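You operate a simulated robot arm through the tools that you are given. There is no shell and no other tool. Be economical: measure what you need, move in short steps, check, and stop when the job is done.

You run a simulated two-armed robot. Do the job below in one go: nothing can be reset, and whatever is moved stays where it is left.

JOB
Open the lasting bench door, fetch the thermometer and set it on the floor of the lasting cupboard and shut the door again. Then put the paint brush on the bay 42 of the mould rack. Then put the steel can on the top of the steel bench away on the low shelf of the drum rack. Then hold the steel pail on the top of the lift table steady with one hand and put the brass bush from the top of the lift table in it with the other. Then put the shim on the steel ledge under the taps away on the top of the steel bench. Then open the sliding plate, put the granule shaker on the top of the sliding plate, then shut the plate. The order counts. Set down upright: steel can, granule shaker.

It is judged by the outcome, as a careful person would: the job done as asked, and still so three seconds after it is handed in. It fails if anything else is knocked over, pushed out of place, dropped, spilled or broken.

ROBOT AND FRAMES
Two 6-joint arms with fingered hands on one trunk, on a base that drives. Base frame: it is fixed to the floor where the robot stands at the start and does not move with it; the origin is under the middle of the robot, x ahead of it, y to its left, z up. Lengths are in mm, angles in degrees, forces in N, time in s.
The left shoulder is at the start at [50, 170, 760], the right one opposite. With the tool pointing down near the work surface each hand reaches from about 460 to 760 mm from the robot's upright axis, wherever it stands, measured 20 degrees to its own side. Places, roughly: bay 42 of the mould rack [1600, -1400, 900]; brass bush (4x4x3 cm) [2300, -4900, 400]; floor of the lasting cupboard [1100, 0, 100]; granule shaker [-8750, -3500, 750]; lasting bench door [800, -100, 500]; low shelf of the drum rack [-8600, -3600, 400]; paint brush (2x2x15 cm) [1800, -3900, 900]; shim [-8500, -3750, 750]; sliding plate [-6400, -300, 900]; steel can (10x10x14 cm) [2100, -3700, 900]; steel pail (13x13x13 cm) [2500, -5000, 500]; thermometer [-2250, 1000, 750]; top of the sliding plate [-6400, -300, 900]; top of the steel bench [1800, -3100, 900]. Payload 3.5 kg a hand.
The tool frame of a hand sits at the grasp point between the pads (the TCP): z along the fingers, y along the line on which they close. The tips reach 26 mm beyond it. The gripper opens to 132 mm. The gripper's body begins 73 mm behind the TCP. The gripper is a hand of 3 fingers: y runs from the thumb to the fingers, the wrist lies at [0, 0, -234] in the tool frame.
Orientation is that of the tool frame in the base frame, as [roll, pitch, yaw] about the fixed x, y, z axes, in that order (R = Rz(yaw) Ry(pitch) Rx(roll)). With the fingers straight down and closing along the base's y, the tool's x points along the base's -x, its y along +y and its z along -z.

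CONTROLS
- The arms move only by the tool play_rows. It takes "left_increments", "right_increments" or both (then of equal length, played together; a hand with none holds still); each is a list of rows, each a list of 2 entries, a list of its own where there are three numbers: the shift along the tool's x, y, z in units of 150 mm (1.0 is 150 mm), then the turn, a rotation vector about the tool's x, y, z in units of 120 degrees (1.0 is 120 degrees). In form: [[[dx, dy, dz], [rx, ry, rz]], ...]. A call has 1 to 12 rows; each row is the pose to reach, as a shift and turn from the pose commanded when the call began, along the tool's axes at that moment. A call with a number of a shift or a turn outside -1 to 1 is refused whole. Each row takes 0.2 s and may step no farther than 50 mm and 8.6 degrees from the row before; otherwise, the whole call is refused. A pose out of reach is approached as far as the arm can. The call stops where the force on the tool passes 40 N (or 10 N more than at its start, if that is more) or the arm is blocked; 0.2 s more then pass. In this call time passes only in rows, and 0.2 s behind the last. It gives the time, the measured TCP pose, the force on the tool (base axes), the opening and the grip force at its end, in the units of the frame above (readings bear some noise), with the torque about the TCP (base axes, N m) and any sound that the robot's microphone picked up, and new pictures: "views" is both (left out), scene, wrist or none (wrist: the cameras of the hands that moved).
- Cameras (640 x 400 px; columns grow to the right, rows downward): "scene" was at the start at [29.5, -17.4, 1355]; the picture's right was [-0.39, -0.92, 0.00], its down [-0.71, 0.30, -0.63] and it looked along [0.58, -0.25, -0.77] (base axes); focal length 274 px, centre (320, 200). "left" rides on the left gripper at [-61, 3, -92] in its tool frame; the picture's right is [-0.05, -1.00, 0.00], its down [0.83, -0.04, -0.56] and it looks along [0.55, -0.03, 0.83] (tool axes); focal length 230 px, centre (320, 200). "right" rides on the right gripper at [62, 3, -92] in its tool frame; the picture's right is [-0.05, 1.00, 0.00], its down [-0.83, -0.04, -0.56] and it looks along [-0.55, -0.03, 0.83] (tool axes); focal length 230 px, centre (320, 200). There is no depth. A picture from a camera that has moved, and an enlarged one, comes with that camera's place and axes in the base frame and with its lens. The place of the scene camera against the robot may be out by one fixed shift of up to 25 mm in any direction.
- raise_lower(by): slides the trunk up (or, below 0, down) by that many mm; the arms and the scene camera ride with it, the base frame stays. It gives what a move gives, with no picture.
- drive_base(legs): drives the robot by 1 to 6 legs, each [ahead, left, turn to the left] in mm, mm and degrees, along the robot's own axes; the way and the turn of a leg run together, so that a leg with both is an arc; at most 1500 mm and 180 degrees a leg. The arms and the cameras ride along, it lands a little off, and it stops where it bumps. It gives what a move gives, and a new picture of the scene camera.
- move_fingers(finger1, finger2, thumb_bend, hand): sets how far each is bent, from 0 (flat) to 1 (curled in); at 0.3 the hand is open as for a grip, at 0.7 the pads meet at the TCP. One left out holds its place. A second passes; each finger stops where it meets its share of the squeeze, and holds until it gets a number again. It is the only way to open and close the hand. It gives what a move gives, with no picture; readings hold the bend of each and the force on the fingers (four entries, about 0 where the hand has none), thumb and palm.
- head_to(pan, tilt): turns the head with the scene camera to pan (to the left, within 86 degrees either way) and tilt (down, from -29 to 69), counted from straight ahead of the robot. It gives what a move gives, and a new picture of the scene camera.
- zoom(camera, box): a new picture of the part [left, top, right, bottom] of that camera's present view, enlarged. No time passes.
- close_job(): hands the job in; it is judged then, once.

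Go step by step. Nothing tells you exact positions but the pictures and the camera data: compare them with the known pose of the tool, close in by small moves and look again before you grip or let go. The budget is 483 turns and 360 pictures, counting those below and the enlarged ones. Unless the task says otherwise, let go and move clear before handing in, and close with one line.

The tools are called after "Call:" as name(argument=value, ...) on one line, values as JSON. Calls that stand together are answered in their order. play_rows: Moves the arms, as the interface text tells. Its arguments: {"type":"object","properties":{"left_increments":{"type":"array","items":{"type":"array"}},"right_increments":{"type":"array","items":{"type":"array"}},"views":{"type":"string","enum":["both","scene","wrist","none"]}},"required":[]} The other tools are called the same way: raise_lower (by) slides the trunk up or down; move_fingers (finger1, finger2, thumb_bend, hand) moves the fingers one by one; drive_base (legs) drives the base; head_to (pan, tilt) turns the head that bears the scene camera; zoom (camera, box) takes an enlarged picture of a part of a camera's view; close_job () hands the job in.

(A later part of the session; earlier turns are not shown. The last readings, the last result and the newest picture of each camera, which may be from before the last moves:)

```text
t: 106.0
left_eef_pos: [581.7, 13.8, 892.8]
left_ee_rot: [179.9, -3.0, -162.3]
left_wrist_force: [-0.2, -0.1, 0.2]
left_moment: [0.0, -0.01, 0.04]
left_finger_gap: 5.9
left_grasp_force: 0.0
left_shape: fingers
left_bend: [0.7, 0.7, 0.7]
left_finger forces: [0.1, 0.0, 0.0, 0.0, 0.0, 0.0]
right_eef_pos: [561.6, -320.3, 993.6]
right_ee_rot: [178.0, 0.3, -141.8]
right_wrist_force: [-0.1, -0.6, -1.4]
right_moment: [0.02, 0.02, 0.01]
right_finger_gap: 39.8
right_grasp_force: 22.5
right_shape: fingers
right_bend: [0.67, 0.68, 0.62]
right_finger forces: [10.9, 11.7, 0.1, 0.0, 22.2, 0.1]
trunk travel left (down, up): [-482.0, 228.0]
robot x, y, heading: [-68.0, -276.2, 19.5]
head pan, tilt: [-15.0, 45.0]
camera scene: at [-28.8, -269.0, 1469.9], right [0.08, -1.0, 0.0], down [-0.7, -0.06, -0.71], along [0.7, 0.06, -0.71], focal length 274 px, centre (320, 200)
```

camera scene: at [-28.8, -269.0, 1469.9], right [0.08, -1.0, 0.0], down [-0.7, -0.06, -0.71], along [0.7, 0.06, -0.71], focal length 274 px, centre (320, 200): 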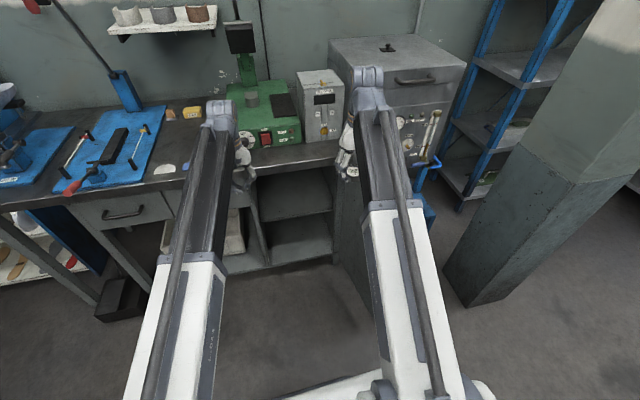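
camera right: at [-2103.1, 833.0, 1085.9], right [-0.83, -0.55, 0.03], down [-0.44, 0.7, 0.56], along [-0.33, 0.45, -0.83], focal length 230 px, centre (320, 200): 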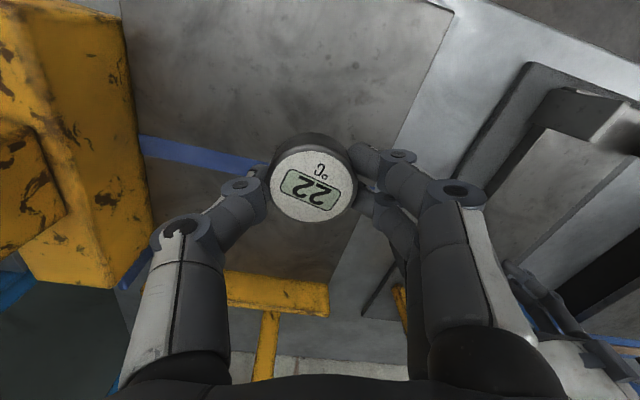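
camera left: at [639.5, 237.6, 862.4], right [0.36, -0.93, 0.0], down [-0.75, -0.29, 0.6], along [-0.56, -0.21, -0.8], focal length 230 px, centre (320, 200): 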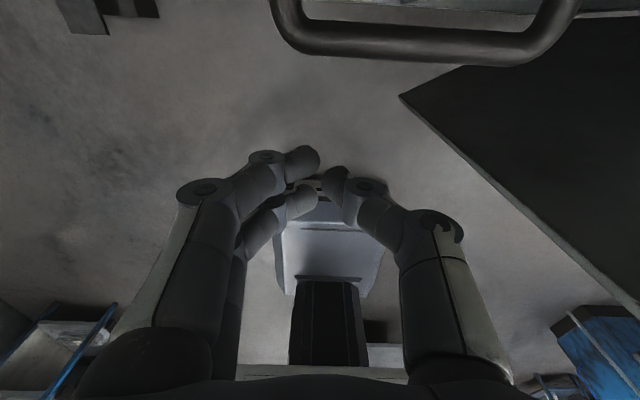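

The lower compartment is clear: floor about z 150, shelf about z 520. I'll retract the left hand and square up the right hand before lowering.

Call:
play_rows(left_increments=[[[0.3, 0, 0], [0, 0.012, 0]], [[0.6, 0, 0], [0, 0.024, 0]], [[0.85, 0, 0], [0, 0.024, 0]]], right_increments=[[[0, 0, 0], [0, 0, 0.057]], [[0, 0, 0], [0, 0, 0.115]], [[0, 0, 0], [0, 0, 0.172]]], views="none")

Call:
play_rows(left_increments=[[[0.3, 0.1, 0], [0, 0, 0]], [[0.6, 0.2, 0], [0, 0, 0]], [[0.88, 0.3, 0], [0, 0, 0]]], views="none")

Call:
drive_base(legs=[[0, 0, -2.0], [0, 114, 0]])

```text
t: 106.8
left_eef_pos: [460.5, -27.1, 899.4]
left_ee_rot: [179.9, -6.0, -162.3]
left_wrist_force: [0.4, 0.7, -0.2]
left_moment: [0.03, -0.01, 0.01]
left_finger_gap: 6.0
left_grasp_force: 0.0
left_shape: fingers
left_bend: [0.7, 0.7, 0.7]
left_finger forces: [0.0, 0.1, 0.0, 0.0, 0.0, 0.0]
right_eef_pos: [562.0, -320.4, 992.9]
right_ee_rot: [178.1, -0.3, -162.5]
right_wrist_force: [-0.5, -0.4, -0.2]
right_moment: [0.01, 0.0, 0.0]
right_finger_gap: 39.7
right_grasp_force: 22.6
right_shape: fingers
right_bend: [0.67, 0.68, 0.62]
right_finger forces: [10.8, 11.9, 0.0, 0.0, 22.3, 0.0]
trunk travel left (down, up): [-482.0, 228.0]
robot x, y, heading: [-68.9, -273.6, 19.5]
head pan, tilt: [-15.0, 45.0]
```

```text
t: 107.6
left_eef_pos: [321.6, -25.6, 910.3]
left_ee_rot: [180.0, -5.9, -162.3]
left_wrist_force: [1.2, -0.4, 0.1]
left_moment: [0.02, 0.0, -0.03]
left_finger_gap: 5.8
left_grasp_force: 0.1
left_shape: fingers
left_bend: [0.7, 0.7, 0.7]
left_finger forces: [0.0, 0.0, 0.0, 0.0, 0.1, 0.0]
right_eef_pos: [561.8, -321.3, 994.5]
right_ee_rot: [178.1, -0.4, -162.3]
right_wrist_force: [-0.4, -0.4, -1.0]
right_moment: [0.0, 0.0, -0.02]
right_finger_gap: 39.6
right_grasp_force: 21.8
right_shape: fingers
right_bend: [0.67, 0.68, 0.62]
right_finger forces: [10.9, 11.8, 0.1, 0.0, 22.1, 0.0]
trunk travel left (down, up): [-482.0, 228.0]
robot x, y, heading: [-70.3, -274.3, 19.7]
head pan, tilt: [-15.0, 45.0]
```

```text
t: 109.2
left_eef_pos: [297.3, 68.1, 910.7]
left_ee_rot: [179.9, -5.9, -164.2]
left_wrist_force: [0.3, 0.1, -0.3]
left_moment: [0.04, 0.0, -0.02]
left_finger_gap: 5.6
left_grasp_force: 0.0
left_shape: fingers
left_bend: [0.7, 0.7, 0.7]
left_finger forces: [0.0, 0.0, 0.1, 0.0, 0.1, 0.0]
right_eef_pos: [527.3, -236.1, 993.2]
right_ee_rot: [178.1, -0.3, -164.3]
right_wrist_force: [0.2, 0.4, -0.3]
right_moment: [0.01, -0.01, -0.01]
right_finger_gap: 39.9
right_grasp_force: 22.2
right_shape: fingers
right_bend: [0.67, 0.68, 0.62]
right_finger forces: [10.9, 11.7, 0.0, 0.0, 22.3, 0.0]
trunk travel left (down, up): [-482.0, 228.0]
robot x, y, heading: [-105.4, -166.1, 17.4]
head pan, tilt: [-15.0, 45.0]
camera scene: at [-63.4, -163.3, 1469.8], right [0.05, -1.0, 0.0], down [-0.71, -0.03, -0.71], along [0.71, 0.03, -0.71], focal length 274 px, centre (320, 200)
```

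scene: 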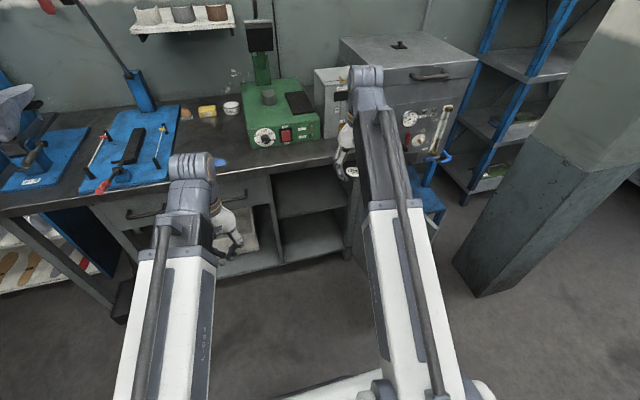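

Now lower the trunk fully, and lower the right hand in front of the cupboard.

Call:
raise_lower(by=-475)

Call:
play_rows(right_increments=[[[0, 0, 0.3], [0, 0, 0]], [[0, 0, 0.6], [0, 0, 0]], [[0, 0, 0.95], [0, 0, 0]]], views="none")

Call:
play_rows(right_increments=[[[0, 0, 0.3], [0, 0, 0]], [[0, 0, 0.6], [0, 0, 0]], [[0, 0, 0.9], [0, 0, 0]]])

```text
refused: -475 is not a number from -400 to 400
```

```text
refused: row 3 steps farther than a row can; nothing moved
```

```text
t: 110.0
left_eef_pos: [297.2, 68.7, 910.4]
left_ee_rot: [179.9, -6.0, -164.2]
left_wrist_force: [-0.7, -0.3, 1.0]
left_moment: [0.02, -0.01, -0.01]
left_finger_gap: 5.5
left_grasp_force: 0.0
left_shape: fingers
left_bend: [0.7, 0.7, 0.7]
left_finger forces: [0.1, 0.1, 0.1, 0.1, 0.1, 0.0]
right_eef_pos: [522.0, -233.7, 859.0]
right_ee_rot: [178.1, -0.3, -164.4]
right_wrist_force: [0.4, -0.1, -1.0]
right_moment: [-0.01, 0.04, 0.02]
right_finger_gap: 39.8
right_grasp_force: 22.7
right_shape: fingers
right_bend: [0.67, 0.68, 0.62]
right_finger forces: [10.9, 11.9, 0.0, 0.0, 22.2, 0.1]
trunk travel left (down, up): [-482.0, 228.0]
robot x, y, heading: [-103.0, -163.0, 17.3]
head pan, tilt: [-15.0, 45.0]
camera scene: at [-63.3, -163.6, 1469.9], right [0.05, -1.0, 0.0], down [-0.71, -0.03, -0.71], along [0.71, 0.03, -0.71], focal length 274 px, centre (320, 200)
camera right: at [463.6, -248.3, 951.6], right [-0.22, 0.98, 0.03], down [0.82, 0.17, 0.55], along [0.53, 0.15, -0.84], focal length 230 px, centre (320, 200)
```

scene: 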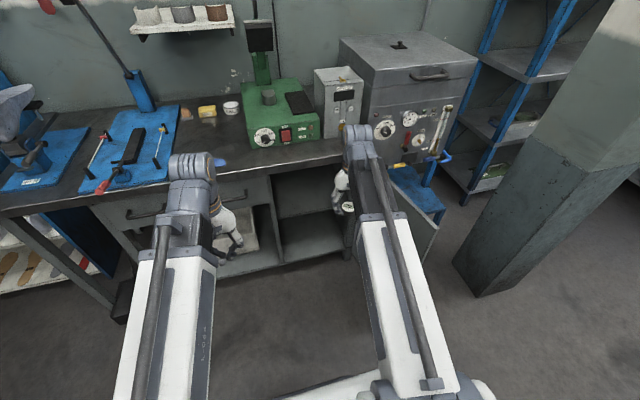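
right: 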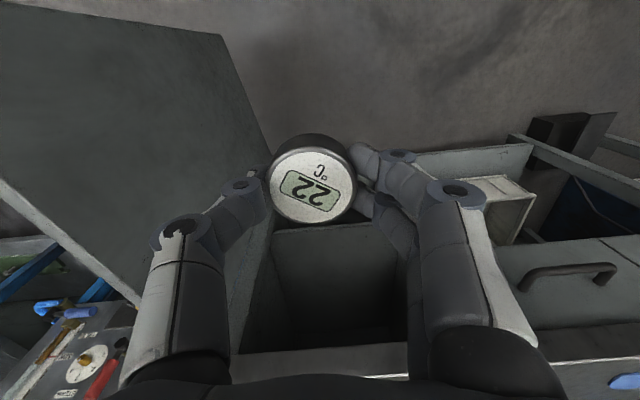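

Call:
raise_lower(by=-400)

Call:
play_rows(right_increments=[[[0, 0, 0.3], [0, 0, 0]], [[0, 0, 0.6], [0, 0, 0]], [[0, 0, 0.9], [0, 0, 0]]])

```text
t: 113.8
left_eef_pos: [296.6, 68.1, 511.5]
left_ee_rot: [179.9, -5.8, -164.2]
left_wrist_force: [-0.6, 0.4, -0.6]
left_moment: [0.03, 0.03, 0.02]
left_finger_gap: 5.7
left_grasp_force: 0.1
left_shape: fingers
left_bend: [0.7, 0.7, 0.7]
left_finger forces: [0.0, 0.0, 0.0, 0.0, 0.0, 0.0]
right_eef_pos: [521.5, -232.0, 460.5]
right_ee_rot: [178.1, -0.4, -164.3]
right_wrist_force: [-0.4, -0.8, -1.0]
right_moment: [0.01, 0.05, -0.01]
right_finger_gap: 39.8
right_grasp_force: 22.8
right_shape: fingers
right_bend: [0.67, 0.68, 0.62]
right_finger forces: [11.0, 11.8, 0.1, 0.0, 22.2, 0.0]
trunk travel left (down, up): [-82.0, 628.0]
robot x, y, heading: [-105.9, -168.6, 17.5]
head pan, tilt: [-15.0, 45.0]
```

```text
t: 114.6
left_eef_pos: [297.2, 67.4, 511.0]
left_ee_rot: [179.9, -5.9, -164.2]
left_wrist_force: [0.4, -0.9, 0.4]
left_moment: [-0.03, 0.0, 0.0]
left_finger_gap: 6.0
left_grasp_force: 0.0
left_shape: fingers
left_bend: [0.7, 0.7, 0.7]
left_finger forces: [0.0, 0.0, 0.0, 0.0, 0.0, 0.0]
right_eef_pos: [521.1, -227.6, 325.0]
right_ee_rot: [178.1, -0.4, -164.3]
right_wrist_force: [0.1, -0.2, -1.4]
right_moment: [-0.02, 0.01, 0.02]
right_finger_gap: 39.8
right_grasp_force: 22.6
right_shape: fingers
right_bend: [0.68, 0.68, 0.62]
right_finger forces: [11.0, 11.9, 0.1, 0.1, 22.3, 0.0]
trunk travel left (down, up): [-82.0, 628.0]
robot x, y, heading: [-106.8, -166.3, 17.7]
head pan, tilt: [-15.0, 45.0]
camera scene: at [-63.4, -163.6, 1069.9], right [0.05, -1.0, 0.0], down [-0.71, -0.03, -0.71], along [0.71, 0.03, -0.71], focal length 274 px, centre (320, 200)
camera right: at [462.6, -243.5, 417.3], right [-0.22, 0.98, 0.03], down [0.82, 0.17, 0.55], along [0.53, 0.15, -0.84], focal length 230 px, centre (320, 200)
```

scene: 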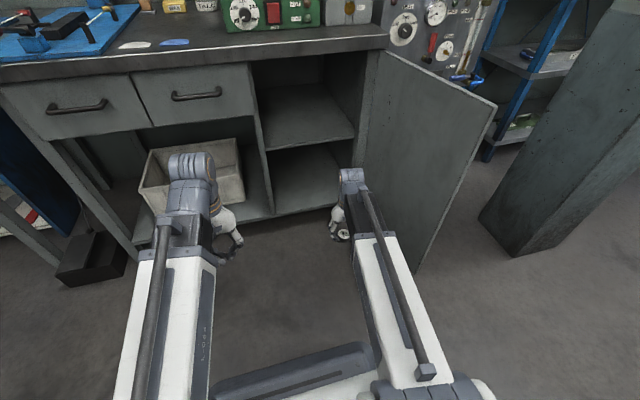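
right: 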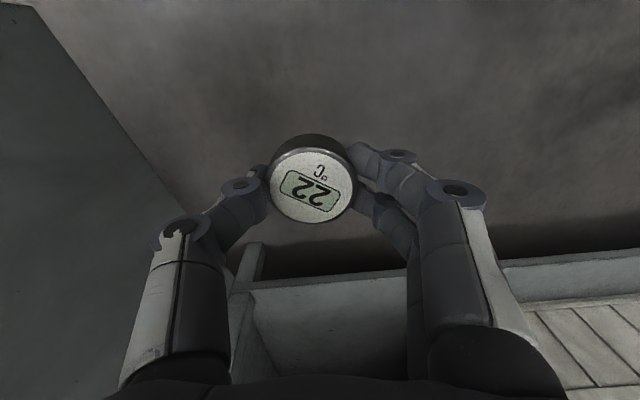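

The shelf is set back and the floor front edge is near z 115. I'll tilt the hand 35° forward, lower it, and then drive in.

Call:
play_rows(right_increments=[[[0, 0, 0.17], [0, -0.058, 0]], [[0, 0, 0.34], [0, -0.116, 0]], [[0, 0, 0.5], [0, -0.174, 0]], [[0, 0, 0.66], [0, -0.232, 0]], [[0, 0, 0.8], [0, -0.29, 0]]], views="none")

Call:
drive_base(legs=[[270, 0, 0]])

Call:
zoom(camera="right", box=[0, 0, 640, 400])

```text
t: 115.8
left_eef_pos: [297.2, 67.9, 510.6]
left_ee_rot: [180.0, -5.8, -164.2]
left_wrist_force: [0.6, -0.4, 0.2]
left_moment: [0.03, 0.02, 0.0]
left_finger_gap: 5.7
left_grasp_force: 0.1
left_shape: fingers
left_bend: [0.7, 0.7, 0.7]
left_finger forces: [0.1, 0.0, 0.0, 0.0, 0.1, 0.1]
right_eef_pos: [519.0, -224.2, 204.2]
right_ee_rot: [177.8, 34.6, -165.5]
right_wrist_force: [0.5, -0.3, -0.1]
right_moment: [0.01, 0.02, 0.03]
right_finger_gap: 39.4
right_grasp_force: 22.4
right_shape: fingers
right_bend: [0.68, 0.68, 0.62]
right_finger forces: [11.4, 12.0, 0.0, 0.0, 22.0, 0.0]
trunk travel left (down, up): [-82.0, 628.0]
robot x, y, heading: [-106.7, -165.3, 17.6]
head pan, tilt: [-15.0, 45.0]
```

```text
t: 117.7
left_eef_pos: [557.7, 152.1, 511.5]
left_ee_rot: [179.9, -5.9, -164.2]
left_wrist_force: [0.7, 0.2, 1.0]
left_moment: [0.01, -0.02, 0.0]
left_finger_gap: 5.9
left_grasp_force: 0.1
left_shape: fingers
left_bend: [0.7, 0.7, 0.7]
left_finger forces: [0.0, 0.0, 0.0, 0.1, 0.0, 0.0]
right_eef_pos: [781.2, -137.9, 203.9]
right_ee_rot: [177.7, 34.5, -165.6]
right_wrist_force: [-0.9, 0.1, -1.5]
right_moment: [0.01, 0.02, 0.0]
right_finger_gap: 39.4
right_grasp_force: 22.4
right_shape: fingers
right_bend: [0.68, 0.68, 0.62]
right_finger forces: [11.4, 12.1, 0.0, 0.0, 22.1, 0.0]
trunk travel left (down, up): [-82.0, 628.0]
robot x, y, heading: [151.5, -84.5, 17.6]
head pan, tilt: [-15.0, 45.0]
camera scene: at [197.4, -79.8, 1069.8], right [0.05, -1.0, 0.0], down [-0.71, -0.04, -0.71], along [0.71, 0.04, -0.71], focal length 274 px, centre (320, 200)
```

scene: 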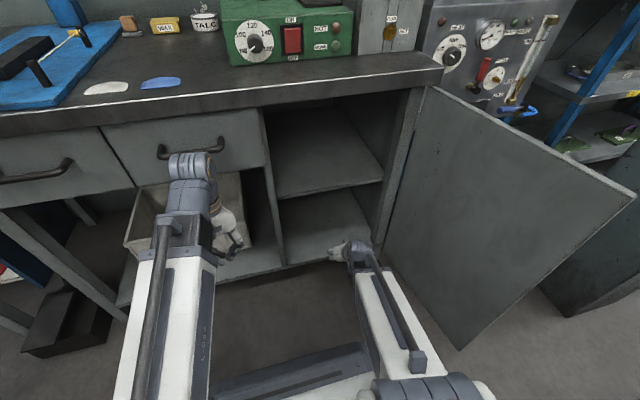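

```text
1.00 times, centred on (320, 200) of right (not enlarged: the box is as wide or as high as the picture)
camera zoom: at [681.7, -164.6, 245.8], right [-0.23, 0.97, 0.06], down [0.38, 0.03, 0.93], along [0.9, 0.24, -0.37], focal length 230 px, centre (320, 200)
```

zoom: 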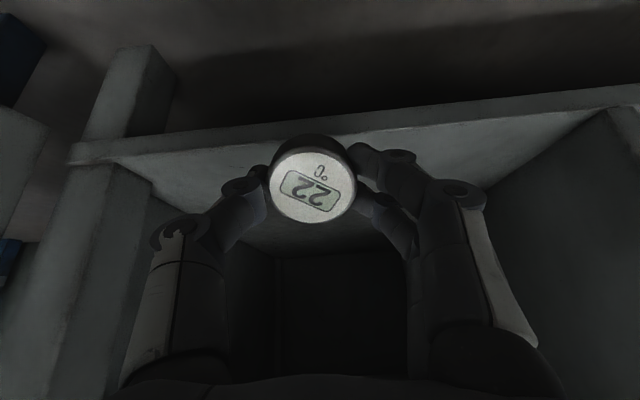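

The hand is at the cupboard front, above the floor edge. Move it straight in by about 135 mm.

Call:
play_rows(right_increments=[[[-0.19, 0, 0.13], [0, 0, 0]], [[-0.38, 0, 0.26], [0, 0, 0]], [[-0.57, 0, 0.39], [0, 0, 0]], [[-0.75, 0, 0.515], [0, 0, 0]]])

```text
t: 118.7
left_eef_pos: [556.8, 152.2, 510.3]
left_ee_rot: [179.9, -5.9, -164.2]
left_wrist_force: [-0.2, -0.2, 0.0]
left_moment: [-0.02, 0.01, -0.02]
left_finger_gap: 6.1
left_grasp_force: 0.1
left_shape: fingers
left_bend: [0.7, 0.7, 0.7]
left_finger forces: [0.0, 0.1, 0.0, 0.0, 0.1, 0.0]
right_eef_pos: [911.5, -100.5, 204.1]
right_ee_rot: [177.9, 34.4, -165.5]
right_wrist_force: [0.4, -0.3, -1.0]
right_moment: [0.0, -0.01, -0.02]
right_finger_gap: 39.4
right_grasp_force: 22.5
right_shape: fingers
right_bend: [0.68, 0.68, 0.62]
right_finger forces: [11.5, 12.0, 0.0, 0.1, 22.0, 0.0]
trunk travel left (down, up): [-82.0, 628.0]
robot x, y, heading: [152.2, -82.1, 17.9]
head pan, tilt: [-15.0, 45.0]
camera scene: at [197.4, -79.8, 1069.8], right [0.05, -1.0, 0.0], down [-0.71, -0.04, -0.71], along [0.71, 0.04, -0.71], focal length 274 px, centre (320, 200)
camera right: at [812.7, -126.4, 244.4], right [-0.23, 0.97, 0.06], down [0.38, 0.03, 0.93], along [0.9, 0.24, -0.37], focal length 230 px, centre (320, 200)
```

scene: 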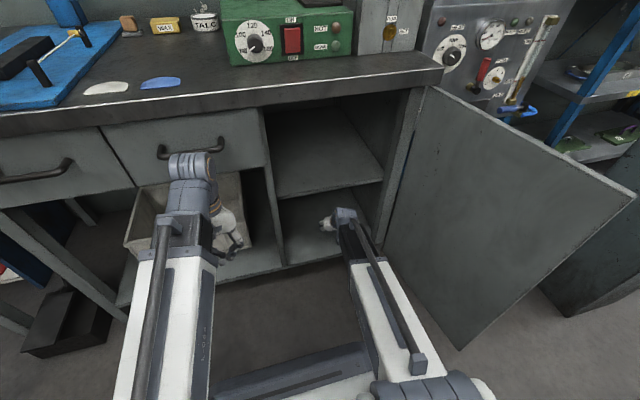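
right: 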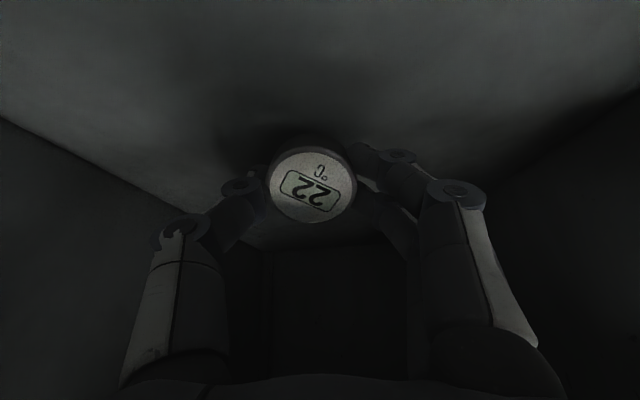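

Inside. Now lower gently until it touches the floor.

Call:
play_rows(right_increments=[[[0.03, 0, 0.044], [0, 0, 0]], [[0.06, 0, 0.088], [0, 0, 0]], [[0.09, 0, 0.132], [0, 0, 0]], [[0.12, 0, 0.176], [0, 0, 0]]], views="wrist")

```text
t: 119.7
left_eef_pos: [557.1, 153.2, 512.5]
left_ee_rot: [179.9, -5.9, -164.1]
left_wrist_force: [-0.5, 0.5, -0.4]
left_moment: [0.01, 0.0, 0.01]
left_finger_gap: 6.1
left_grasp_force: 0.1
left_shape: fingers
left_bend: [0.7, 0.7, 0.7]
left_finger forces: [0.1, 0.1, 0.0, 0.0, 0.0, 0.0]
right_eef_pos: [914.0, -99.8, 175.3]
right_ee_rot: [177.8, 34.8, -165.5]
right_wrist_force: [4.3, -1.0, 13.0]
right_moment: [-0.07, -0.1, 0.01]
right_finger_gap: 39.0
right_grasp_force: 24.7
right_shape: fingers
right_bend: [0.7, 0.68, 0.63]
right_finger forces: [12.0, 13.0, 0.0, 0.0, 24.4, 0.1]
trunk travel left (down, up): [-82.0, 628.0]
robot x, y, heading: [158.8, -84.3, 17.8]
head pan, tilt: [-15.0, 45.0]
camera right: at [814.2, -125.8, 215.8], right [-0.23, 0.97, 0.06], down [0.37, 0.03, 0.93], along [0.9, 0.24, -0.37], focal length 230 px, centre (320, 200)
```

right: 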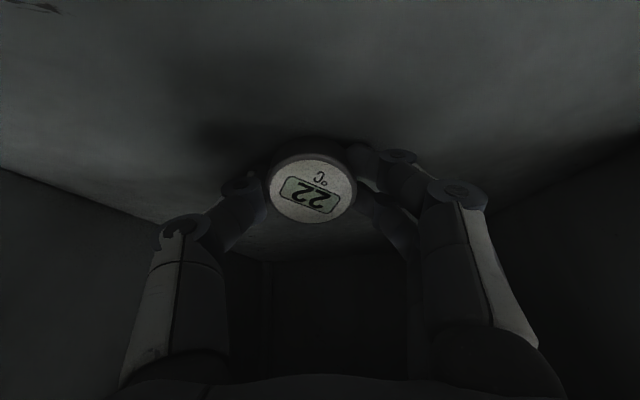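

It touches the floor (about z 134). Release gently.

Call:
move_fingers(hand="right", finger1=0.52, finger2=0.52, thumb_bend=0.52)

Call:
zoom(camera="right", box=[0, 0, 640, 400])

```text
t: 120.7
left_eef_pos: [555.8, 152.8, 511.5]
left_ee_rot: [180.0, -5.8, -164.2]
left_wrist_force: [0.5, 0.1, 0.1]
left_moment: [0.01, 0.04, 0.0]
left_finger_gap: 6.0
left_grasp_force: 0.1
left_shape: fingers
left_bend: [0.7, 0.7, 0.7]
left_finger forces: [0.0, 0.0, 0.1, 0.1, 0.0, 0.0]
right_eef_pos: [911.4, -100.7, 173.9]
right_ee_rot: [177.7, 34.6, -165.4]
right_wrist_force: [2.5, -4.3, 17.8]
right_moment: [0.32, -0.05, -0.06]
right_finger_gap: 47.9
right_grasp_force: 8.7
right_shape: fingers
right_bend: [0.63, 0.52, 0.52]
right_finger forces: [17.9, 0.1, 0.0, 0.0, 0.0, 0.0]
trunk travel left (down, up): [-82.0, 628.0]
robot x, y, heading: [152.1, -85.6, 17.8]
head pan, tilt: [-15.0, 45.0]
```

```text
1.00 times, centred on (320, 200) of right (not enlarged: the box is as wide or as high as the picture)
camera zoom: at [813.3, -126.2, 214.7], right [-0.23, 0.97, 0.06], down [0.37, 0.03, 0.93], along [0.9, 0.24, -0.37], focal length 230 px, centre (320, 200)
```

zoom: 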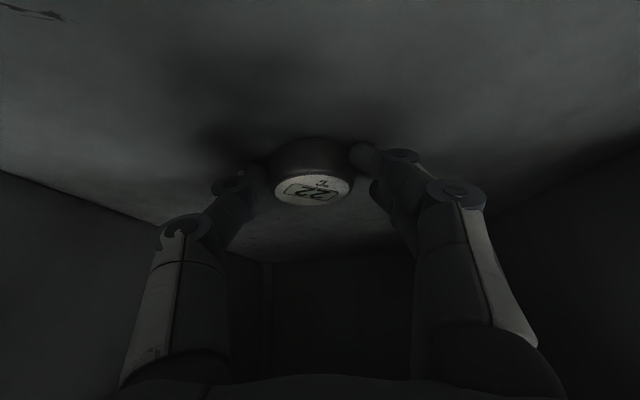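

The thermometer sits flat. Lift slightly, open more and back out.

Call:
play_rows(right_increments=[[[-0.06, 0, -0.088], [0, 0, 0]], [[-0.1, 0, -0.15], [0, 0, 0]]], views="none")

Call:
move_fingers(hand="right", finger1=0.35, finger2=0.35, thumb_bend=0.35)

Call:
play_rows(right_increments=[[[0.06, 0, -0.24], [0, 0, 0]], [[0.2, 0, -0.4], [0, 0, 0]], [[0.38, 0, -0.56], [0, 0, 0]], [[0.56, 0, -0.69], [0, 0, 0]], [[0.74, 0, -0.82], [0, 0, 0]]], views="wrist")

```text
t: 121.3
left_eef_pos: [555.8, 152.9, 511.1]
left_ee_rot: [179.9, -5.7, -164.2]
left_wrist_force: [0.0, -1.1, 0.1]
left_moment: [-0.01, 0.0, 0.01]
left_finger_gap: 5.5
left_grasp_force: 0.0
left_shape: fingers
left_bend: [0.7, 0.7, 0.7]
left_finger forces: [0.1, 0.0, 0.0, 0.0, 0.0, 0.1]
right_eef_pos: [911.3, -102.3, 198.5]
right_ee_rot: [177.7, 34.4, -165.5]
right_wrist_force: [0.5, 0.3, -0.8]
right_moment: [-0.07, 0.0, 0.01]
right_finger_gap: 60.5
right_grasp_force: 0.1
right_shape: fingers
right_bend: [0.52, 0.52, 0.52]
right_finger forces: [0.1, 0.0, 0.1, 0.0, 0.0, 0.0]
trunk travel left (down, up): [-82.0, 628.0]
robot x, y, heading: [154.1, -85.7, 17.6]
head pan, tilt: [-15.0, 45.0]
```

```text
t: 122.3
left_eef_pos: [556.6, 153.1, 513.1]
left_ee_rot: [179.9, -5.8, -164.1]
left_wrist_force: [-1.3, 0.6, -0.6]
left_moment: [0.0, 0.0, 0.02]
left_finger_gap: 5.8
left_grasp_force: 0.0
left_shape: fingers
left_bend: [0.7, 0.7, 0.7]
left_finger forces: [0.0, 0.1, 0.0, 0.0, 0.1, 0.0]
right_eef_pos: [912.7, -100.5, 198.4]
right_ee_rot: [177.6, 34.6, -165.5]
right_wrist_force: [-0.3, 0.0, -0.6]
right_moment: [-0.01, -0.02, -0.02]
right_finger_gap: 117.5
right_grasp_force: 0.0
right_shape: fingers
right_bend: [0.35, 0.35, 0.35]
right_finger forces: [0.1, 0.0, 0.1, 0.1, 0.0, 0.1]
trunk travel left (down, up): [-82.0, 628.0]
robot x, y, heading: [155.0, -85.0, 17.7]
head pan, tilt: [-15.0, 45.0]
```

```text
t: 123.5
left_eef_pos: [557.2, 152.6, 512.0]
left_ee_rot: [179.8, -5.8, -164.1]
left_wrist_force: [-0.2, -0.4, 1.0]
left_moment: [-0.02, 0.01, -0.01]
left_finger_gap: 5.8
left_grasp_force: 0.0
left_shape: fingers
left_bend: [0.7, 0.7, 0.7]
left_finger forces: [0.0, 0.0, 0.0, 0.0, 0.0, 0.0]
right_eef_pos: [765.4, -144.4, 235.3]
right_ee_rot: [177.6, 34.5, -165.5]
right_wrist_force: [0.1, -0.1, -0.6]
right_moment: [0.0, 0.03, -0.05]
right_finger_gap: 117.5
right_grasp_force: 0.0
right_shape: fingers
right_bend: [0.35, 0.35, 0.35]
right_finger forces: [0.0, 0.1, 0.1, 0.0, 0.1, 0.0]
right hand out of reach, approached as far as the arm can: row 5
trunk travel left (down, up): [-82.0, 628.0]
robot x, y, heading: [157.5, -84.8, 17.9]
head pan, tilt: [-15.0, 45.0]
camera right: at [666.6, -169.8, 276.1], right [-0.23, 0.97, 0.06], down [0.38, 0.03, 0.93], along [0.9, 0.24, -0.37], focal length 230 px, centre (320, 200)
```

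right: 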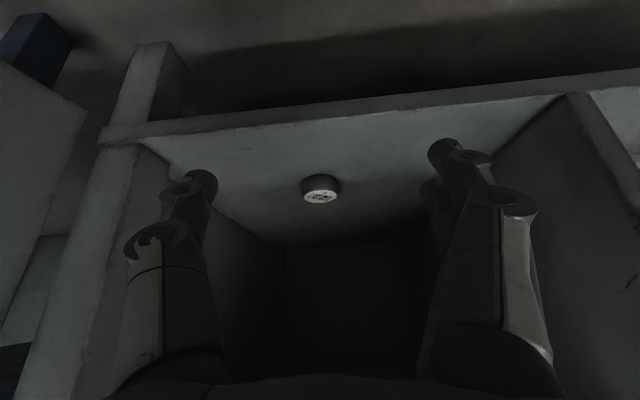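

The thermometer is set well inside. Now back off, raise above the door, and go to its outer side to push it shut.

Call:
drive_base(legs=[[-290, 0, 0]])

Call:
raise_lower(by=400)

Call:
raise_lower(by=215)

Call:
move_fingers(hand="right", finger1=0.7, finger2=0.7, thumb_bend=0.7)

Call:
drive_base(legs=[[0, -350, 0]])

```text
t: 125.5
left_eef_pos: [280.3, 63.1, 510.7]
left_ee_rot: [179.9, -5.8, -164.2]
left_wrist_force: [-0.1, 0.1, 0.0]
left_moment: [0.02, -0.04, 0.02]
left_finger_gap: 5.9
left_grasp_force: 0.0
left_shape: fingers
left_bend: [0.7, 0.7, 0.7]
left_finger forces: [0.0, 0.1, 0.0, 0.0, 0.0, 0.0]
right_eef_pos: [488.7, -233.4, 234.7]
right_ee_rot: [177.7, 34.4, -165.6]
right_wrist_force: [-0.9, -0.4, -0.9]
right_moment: [-0.02, 0.01, -0.01]
right_finger_gap: 117.7
right_grasp_force: 0.0
right_shape: fingers
right_bend: [0.35, 0.35, 0.35]
right_finger forces: [0.1, 0.0, 0.0, 0.0, 0.1, 0.0]
trunk travel left (down, up): [-82.0, 628.0]
robot x, y, heading: [-123.7, -175.1, 17.8]
head pan, tilt: [-15.0, 45.0]
camera scene: at [-79.7, -168.9, 1069.8], right [0.05, -1.0, 0.0], down [-0.71, -0.03, -0.71], along [0.71, 0.03, -0.71], focal length 274 px, centre (320, 200)
```

scene: 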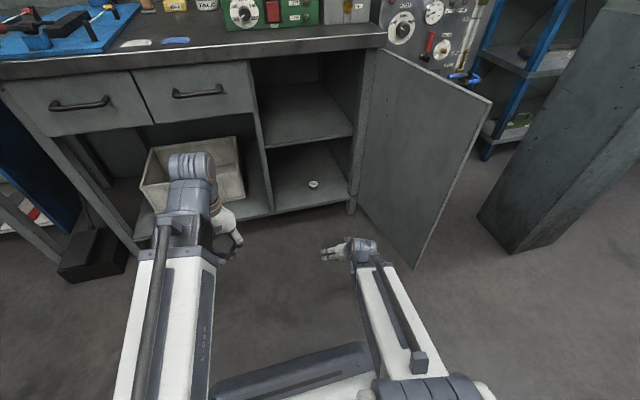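

```text
t: 129.4
left_eef_pos: [280.2, 62.7, 912.4]
left_ee_rot: [179.9, -5.8, -164.2]
left_wrist_force: [-0.7, 0.1, 0.0]
left_moment: [-0.04, -0.03, -0.02]
left_finger_gap: 5.6
left_grasp_force: 0.1
left_shape: fingers
left_bend: [0.7, 0.7, 0.7]
left_finger forces: [0.1, 0.0, 0.0, 0.0, 0.1, 0.0]
right_eef_pos: [488.5, -233.2, 634.5]
right_ee_rot: [177.7, 34.4, -165.6]
right_wrist_force: [-0.3, 0.2, -0.6]
right_moment: [0.0, 0.0, 0.0]
right_finger_gap: 117.8
right_grasp_force: 0.1
right_shape: fingers
right_bend: [0.35, 0.35, 0.35]
right_finger forces: [0.0, 0.0, 0.0, 0.0, 0.1, 0.1]
trunk travel left (down, up): [-482.0, 228.0]
robot x, y, heading: [-122.6, -171.2, 18.1]
head pan, tilt: [-15.0, 45.0]
```

```text
t: 131.7
left_eef_pos: [280.2, 62.9, 1127.4]
left_ee_rot: [179.9, -5.8, -164.1]
left_wrist_force: [-0.3, -0.3, 1.3]
left_moment: [-0.01, 0.0, 0.02]
left_finger_gap: 6.0
left_grasp_force: 0.0
left_shape: fingers
left_bend: [0.7, 0.7, 0.7]
left_finger forces: [0.0, 0.1, 0.1, 0.0, 0.1, 0.0]
right_eef_pos: [488.2, -234.3, 850.1]
right_ee_rot: [177.8, 34.4, -165.5]
right_wrist_force: [-0.3, 0.5, 0.3]
right_moment: [-0.06, 0.0, 0.0]
right_finger_gap: 117.5
right_grasp_force: 0.0
right_shape: fingers
right_bend: [0.35, 0.35, 0.35]
right_finger forces: [0.0, 0.0, 0.0, 0.0, 0.0, 0.1]
trunk travel left (down, up): [-697.0, 13.0]
robot x, y, heading: [-116.4, -174.4, 17.9]
head pan, tilt: [-15.0, 45.0]
```

```text
t: 132.7
left_eef_pos: [281.6, 62.9, 1126.7]
left_ee_rot: [179.9, -5.8, -164.1]
left_wrist_force: [0.1, -0.2, -0.4]
left_moment: [0.0, -0.02, 0.03]
left_finger_gap: 5.8
left_grasp_force: 0.0
left_shape: fingers
left_bend: [0.7, 0.7, 0.7]
left_finger forces: [0.0, 0.1, 0.0, 0.1, 0.0, 0.0]
right_eef_pos: [488.8, -232.9, 849.5]
right_ee_rot: [177.8, 34.5, -165.6]
right_wrist_force: [-1.1, -0.7, 0.1]
right_moment: [0.0, 0.01, 0.02]
right_finger_gap: 6.5
right_grasp_force: 0.1
right_shape: fingers
right_bend: [0.7, 0.7, 0.7]
right_finger forces: [0.0, 0.0, 0.1, 0.0, 0.1, 0.0]
trunk travel left (down, up): [-697.0, 13.0]
robot x, y, heading: [-126.1, -174.1, 17.5]
head pan, tilt: [-15.0, 45.0]
```

```text
t: 134.9
left_eef_pos: [385.4, -266.1, 1126.9]
left_ee_rot: [179.9, -5.8, -164.1]
left_wrist_force: [0.5, -0.2, 0.5]
left_moment: [-0.03, -0.01, 0.03]
left_finger_gap: 5.9
left_grasp_force: 0.1
left_shape: fingers
left_bend: [0.7, 0.7, 0.7]
left_finger forces: [0.0, 0.0, 0.1, 0.0, 0.0, 0.0]
right_eef_pos: [594.6, -563.5, 850.0]
right_ee_rot: [177.7, 34.4, -165.6]
right_wrist_force: [0.3, 0.3, -1.0]
right_moment: [0.02, -0.01, 0.0]
right_finger_gap: 6.1
right_grasp_force: 0.0
right_shape: fingers
right_bend: [0.7, 0.7, 0.7]
right_finger forces: [0.0, 0.0, 0.0, 0.0, 0.0, 0.0]
trunk travel left (down, up): [-697.0, 13.0]
robot x, y, heading: [-17.2, -504.8, 17.6]
head pan, tilt: [-15.0, 45.0]
camera scene: at [25.9, -498.8, 1684.8], right [0.05, -1.0, 0.0], down [-0.71, -0.03, -0.71], along [0.71, 0.03, -0.71], focal length 274 px, centre (320, 200)
```

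scene: 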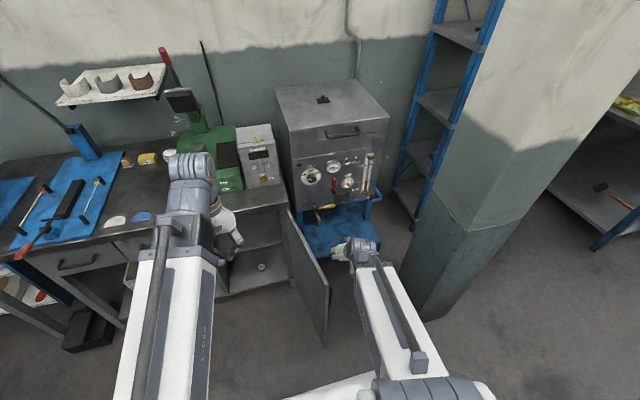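

Lower to door height and sweep the door shut.

Call:
raise_lower(by=-150)

Call:
drive_base(legs=[[23, 248, 0], [63, 97, 0], [92, 69, 0]])

```text
t: 136.7
left_eef_pos: [386.3, -266.6, 975.4]
left_ee_rot: [179.9, -5.8, -164.2]
left_wrist_force: [-0.1, 0.5, 0.8]
left_moment: [-0.01, -0.03, 0.01]
left_finger_gap: 5.5
left_grasp_force: 0.2
left_shape: fingers
left_bend: [0.7, 0.7, 0.7]
left_finger forces: [0.1, 0.1, 0.0, 0.1, 0.0, 0.0]
right_eef_pos: [593.7, -563.1, 699.7]
right_ee_rot: [177.7, 34.4, -165.7]
right_wrist_force: [-0.3, -0.6, 1.2]
right_moment: [0.01, 0.0, -0.01]
right_finger_gap: 6.0
right_grasp_force: 0.0
right_shape: fingers
right_bend: [0.7, 0.7, 0.7]
right_finger forces: [0.0, 0.1, 0.0, 0.0, 0.1, 0.0]
trunk travel left (down, up): [-547.0, 163.0]
robot x, y, heading: [-19.4, -500.2, 17.9]
head pan, tilt: [-15.0, 45.0]
```

```text
t: 140.1
left_eef_pos: [429.1, 184.2, 976.7]
left_ee_rot: [179.9, -5.9, -164.0]
left_wrist_force: [0.5, 0.4, -0.3]
left_moment: [0.01, 0.04, -0.03]
left_finger_gap: 5.7
left_grasp_force: 0.0
left_shape: fingers
left_bend: [0.7, 0.7, 0.7]
left_finger forces: [0.0, 0.0, 0.1, 0.0, 0.1, 0.0]
right_eef_pos: [638.8, -112.1, 699.0]
right_ee_rot: [177.7, 34.3, -165.3]
right_wrist_force: [0.0, 0.2, 0.7]
right_moment: [0.0, -0.01, 0.0]
right_finger_gap: 5.6
right_grasp_force: 0.1
right_shape: fingers
right_bend: [0.7, 0.7, 0.7]
right_finger forces: [0.0, 0.0, 0.0, 0.0, 0.0, 0.1]
trunk travel left (down, up): [-547.0, 163.0]
robot x, y, heading: [25.7, -55.3, 18.1]
head pan, tilt: [-15.0, 45.0]
camera scene: at [69.8, -49.7, 1534.8], right [0.05, -1.0, 0.0], down [-0.71, -0.04, -0.71], along [0.71, 0.04, -0.71], focal length 274 px, centre (320, 200)
```

scene: 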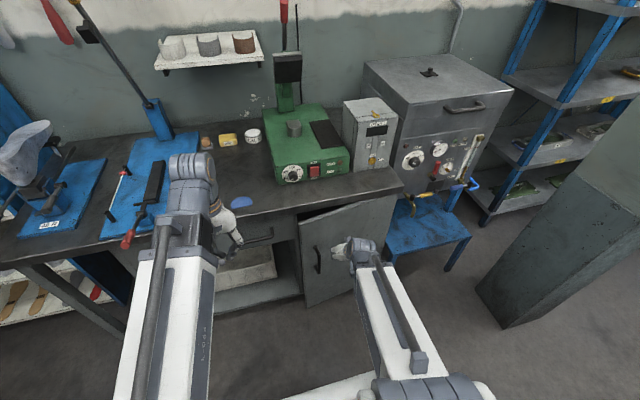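

Nearly shut. Push forward the rest of the way.

Call:
drive_base(legs=[[85, 30, 0], [50, 0, 0]])

```text
t: 141.8
left_eef_pos: [540.5, 250.7, 976.3]
left_ee_rot: [179.9, -5.8, -164.0]
left_wrist_force: [-0.1, 0.0, -0.4]
left_moment: [0.02, 0.0, -0.02]
left_finger_gap: 6.0
left_grasp_force: 0.0
left_shape: fingers
left_bend: [0.7, 0.7, 0.7]
left_finger forces: [0.1, 0.1, 0.1, 0.0, 0.0, 0.0]
right_eef_pos: [741.6, -46.1, 695.7]
right_ee_rot: [177.5, 33.1, -165.2]
right_wrist_force: [-4.4, -2.3, 1.0]
right_moment: [0.01, 0.03, -0.05]
right_finger_gap: 5.8
right_grasp_force: 2.4
right_shape: fingers
right_bend: [0.7, 0.71, 0.7]
right_finger forces: [0.1, 4.3, 0.0, 0.0, 0.0, 0.0]
trunk travel left (down, up): [-547.0, 163.0]
robot x, y, heading: [142.7, 15.3, 17.8]
head pan, tilt: [-15.0, 45.0]
stopped in leg 2: the force on the tool passed its limit at 58 N (the readings are from after the stop); the commanded pose is now the measured one
camera scene: at [180.7, 17.3, 1534.8], right [0.05, -1.0, 0.0], down [-0.71, -0.04, -0.71], along [0.71, 0.04, -0.71], focal length 274 px, centre (320, 200)
```

scene: 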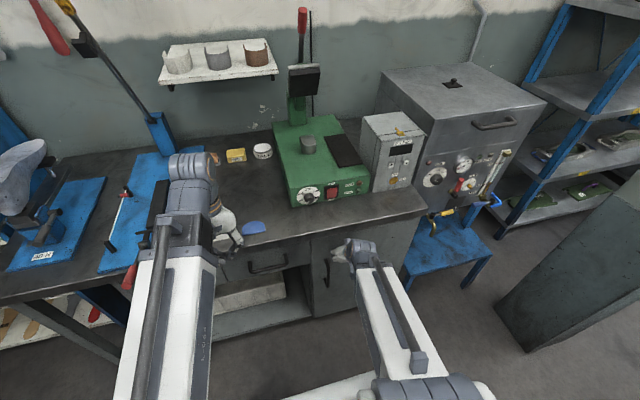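

The door seems fully shut. Back off and check.

Call:
drive_base(legs=[[-250, 0, 0]])

Call:
zoom(camera="scene", box=[200, 140, 440, 290])

```text
t: 143.6
left_eef_pos: [304.7, 174.5, 976.1]
left_ee_rot: [179.9, -5.9, -164.0]
left_wrist_force: [0.3, -0.5, -0.9]
left_moment: [0.01, 0.03, 0.0]
left_finger_gap: 6.1
left_grasp_force: 0.1
left_shape: fingers
left_bend: [0.7, 0.7, 0.7]
left_finger forces: [0.1, 0.0, 0.1, 0.0, 0.1, 0.0]
right_eef_pos: [506.3, -121.5, 694.8]
right_ee_rot: [177.5, 33.2, -165.2]
right_wrist_force: [0.0, 1.2, -0.3]
right_moment: [0.0, 0.03, -0.02]
right_finger_gap: 5.4
right_grasp_force: 0.1
right_shape: fingers
right_bend: [0.7, 0.7, 0.7]
right_finger forces: [0.1, 0.0, 0.1, 0.0, 0.0, 0.1]
trunk travel left (down, up): [-547.0, 163.0]
robot x, y, heading: [-98.6, -59.8, 18.2]
head pan, tilt: [-15.0, 45.0]
camera scene: at [-54.1, -58.6, 1534.9], right [0.05, -1.0, 0.0], down [-0.71, -0.04, -0.71], along [0.71, 0.04, -0.71], focal length 274 px, centre (320, 200)
```

scene: 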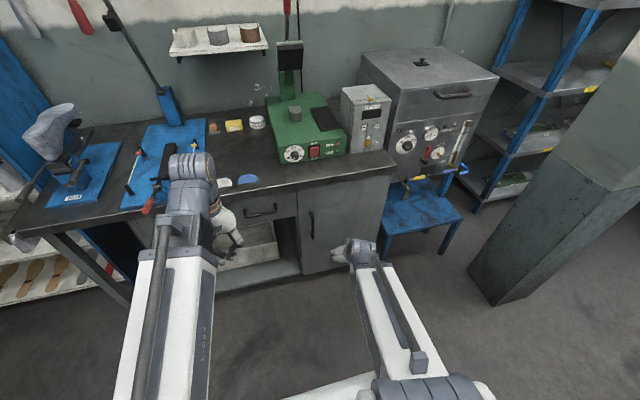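

```text
2.67 times, centred on (320, 215) of scene
camera zoom: at [-54.1, -58.6, 1534.9], right [0.05, -1.0, 0.0], down [-0.71, -0.04, -0.71], along [0.71, 0.04, -0.71], focal length 732 px, centre (320, 160)
```

zoom: 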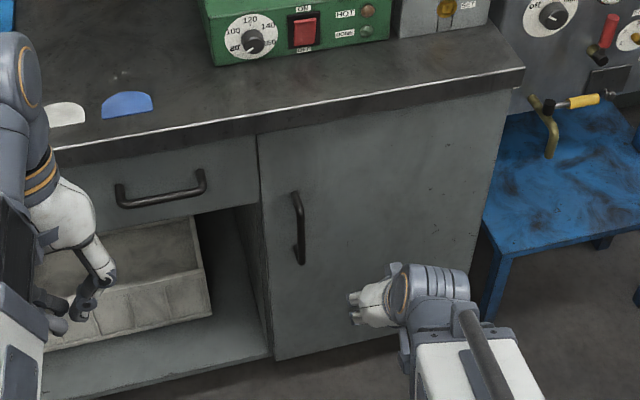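

The door is shut. Next the paint brush: I'll turn right to face along the aisle and look.

Call:
drive_base(legs=[[0, 0, -90]])

Call:
head_to(pan=20, tilt=15)

```text
t: 147.8
left_eef_pos: [132.6, -470.4, 976.4]
left_ee_rot: [179.9, -5.8, 104.6]
left_wrist_force: [-0.2, 0.3, -0.3]
left_moment: [0.01, -0.03, 0.0]
left_finger_gap: 5.9
left_grasp_force: 0.2
left_shape: fingers
left_bend: [0.7, 0.7, 0.7]
left_finger forces: [0.0, 0.0, 0.1, 0.1, 0.0, 0.1]
right_eef_pos: [-167.9, -665.6, 694.7]
right_ee_rot: [177.5, 33.1, 103.5]
right_wrist_force: [-0.5, 0.4, -0.2]
right_moment: [0.01, 0.0, -0.01]
right_finger_gap: 5.9
right_grasp_force: 0.2
right_shape: fingers
right_bend: [0.7, 0.7, 0.7]
right_finger forces: [0.0, 0.0, 0.0, 0.0, 0.0, 0.1]
trunk travel left (down, up): [-547.0, 163.0]
robot x, y, heading: [-97.7, -65.4, -73.7]
head pan, tilt: [-15.0, 45.0]
camera scene: at [-106.2, -93.5, 1534.8], right [-1.0, -0.03, 0.0], down [-0.02, 0.71, -0.71], along [0.02, -0.71, -0.71], focal length 274 px, centre (320, 200)
```

scene: 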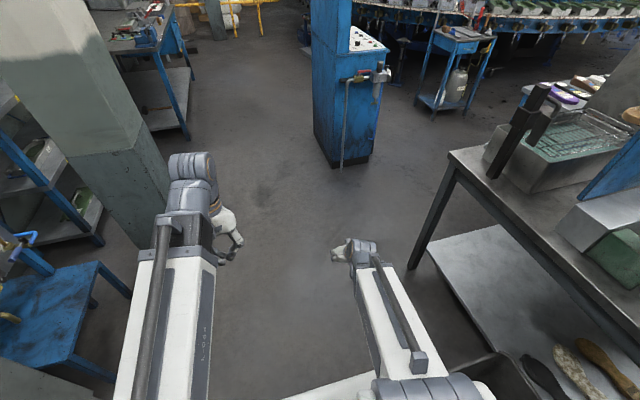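

```text
t: 148.9
left_eef_pos: [132.7, -469.7, 976.7]
left_ee_rot: [179.9, -5.8, 104.8]
left_wrist_force: [-0.1, 1.1, 0.0]
left_moment: [0.01, 0.0, 0.0]
left_finger_gap: 5.9
left_grasp_force: 0.1
left_shape: fingers
left_bend: [0.7, 0.7, 0.7]
left_finger forces: [0.0, 0.0, 0.0, 0.0, 0.1, 0.1]
right_eef_pos: [-168.4, -665.0, 695.5]
right_ee_rot: [177.4, 33.1, 103.4]
right_wrist_force: [0.1, -0.5, -0.2]
right_moment: [0.01, -0.01, -0.02]
right_finger_gap: 5.6
right_grasp_force: 0.0
right_shape: fingers
right_bend: [0.7, 0.7, 0.7]
right_finger forces: [0.0, 0.0, 0.0, 0.1, 0.0, 0.0]
trunk travel left (down, up): [-547.0, 163.0]
robot x, y, heading: [-93.8, -65.2, -73.3]
head pan, tilt: [20.0, 15.0]
camera scene: at [-52.8, -87.2, 1581.6], right [-0.8, -0.6, 0.0], down [-0.15, 0.21, -0.97], along [0.58, -0.78, -0.26], focal length 274 px, centre (320, 200)
```

scene: 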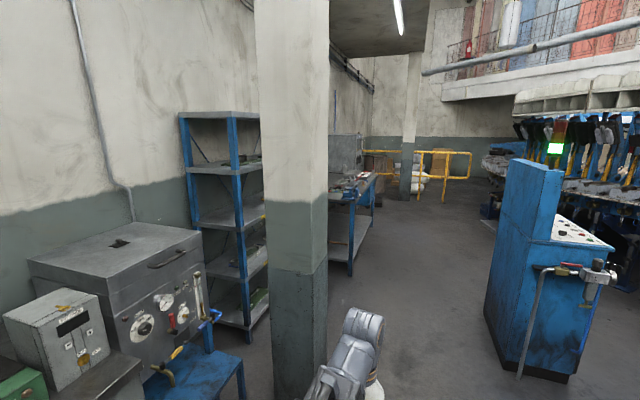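

The rack by the furnace looks like the mould rack and the steel bench is beyond the column. I'll drive down the aisle.

Call:
drive_base(legs=[[0, -130, 1], [1450, 0, 0], [750, 0, 0]])

Call:
head_to(pan=55, tilt=25)

```text
t: 160.5
left_eef_pos: [670.8, -2586.6, 976.8]
left_ee_rot: [179.9, -5.7, 105.4]
left_wrist_force: [1.0, 0.6, 0.0]
left_moment: [0.0, -0.02, 0.05]
left_finger_gap: 5.8
left_grasp_force: 0.1
left_shape: fingers
left_bend: [0.7, 0.7, 0.7]
left_finger forces: [0.0, 0.0, 0.1, 0.0, 0.0, 0.0]
right_eef_pos: [374.1, -2786.7, 696.1]
right_ee_rot: [177.5, 33.1, 104.3]
right_wrist_force: [0.3, 0.8, 0.0]
right_moment: [0.03, 0.0, 0.05]
right_finger_gap: 5.9
right_grasp_force: 0.1
right_shape: fingers
right_bend: [0.7, 0.7, 0.7]
right_finger forces: [0.0, 0.0, 0.0, 0.0, 0.1, 0.0]
trunk travel left (down, up): [-547.0, 163.0]
robot x, y, heading: [435.6, -2182.1, -72.8]
head pan, tilt: [20.0, 15.0]
camera scene: at [480.2, -2206.5, 1581.6], right [-0.79, -0.61, 0.0], down [-0.16, 0.21, -0.97], along [0.59, -0.77, -0.26], focal length 274 px, centre (320, 200)
```

scene: 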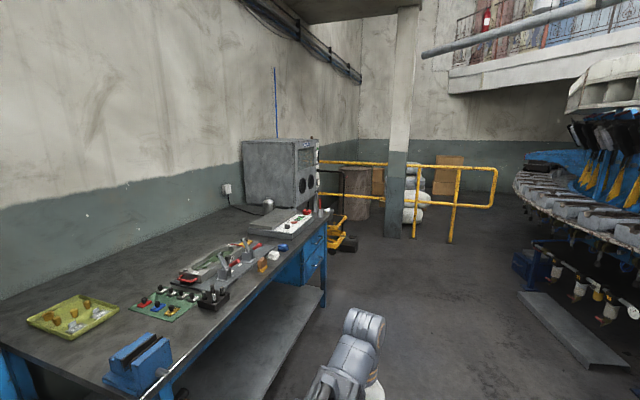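

```text
t: 161.5
left_eef_pos: [670.6, -2586.9, 976.9]
left_ee_rot: [179.9, -5.8, 105.6]
left_wrist_force: [0.7, 0.2, 0.4]
left_moment: [0.02, -0.01, 0.0]
left_finger_gap: 5.8
left_grasp_force: 0.1
left_shape: fingers
left_bend: [0.7, 0.7, 0.7]
left_finger forces: [0.0, 0.0, 0.0, 0.0, 0.0, 0.1]
right_eef_pos: [373.1, -2786.4, 694.7]
right_ee_rot: [177.5, 33.1, 104.3]
right_wrist_force: [0.2, 0.5, 0.5]
right_moment: [-0.02, 0.01, -0.01]
right_finger_gap: 5.8
right_grasp_force: 0.1
right_shape: fingers
right_bend: [0.7, 0.7, 0.7]
right_finger forces: [0.0, 0.0, 0.0, 0.1, 0.1, 0.1]
trunk travel left (down, up): [-547.0, 163.0]
robot x, y, heading: [434.2, -2181.4, -72.4]
head pan, tilt: [55.0, 25.0]
camera scene: at [511.1, -2160.1, 1565.5], right [-0.3, -0.95, 0.0], down [-0.4, 0.13, -0.91], along [0.86, -0.27, -0.42], focal length 274 px, centre (320, 200)
```

scene: 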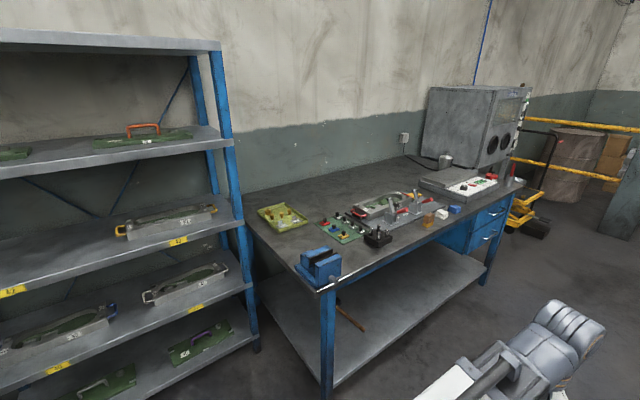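

Call:
zoom(camera="scene", box=[240, 140, 540, 310])

Call:
zoom(camera="scene", box=[0, 110, 270, 390])

```text
2.13 times, centred on (390, 225) of scene
camera zoom: at [511.1, -2160.1, 1565.5], right [-0.3, -0.95, 0.0], down [-0.4, 0.13, -0.91], along [0.86, -0.27, -0.42], focal length 586 px, centre (171, 147)
```

zoom: 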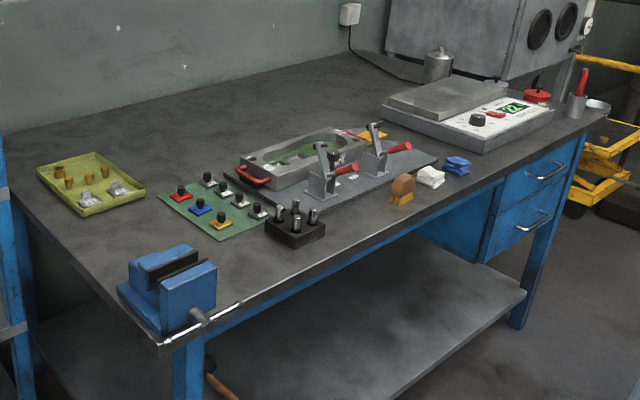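

```text
1.43 times, centred on (135, 250) of scene
camera zoom: at [511.1, -2160.1, 1565.5], right [-0.3, -0.95, 0.0], down [-0.4, 0.13, -0.91], along [0.86, -0.27, -0.42], focal length 392 px, centre (584, 129)
```

zoom: 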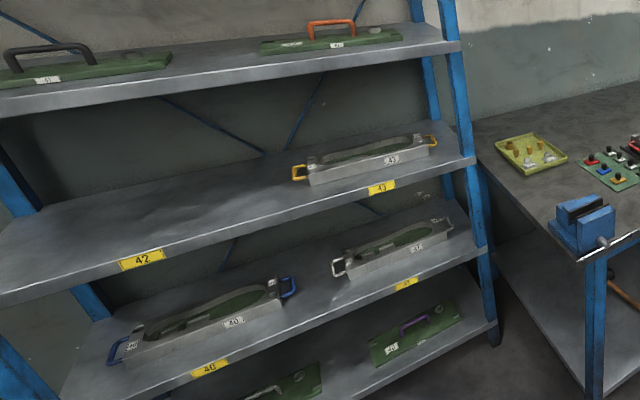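

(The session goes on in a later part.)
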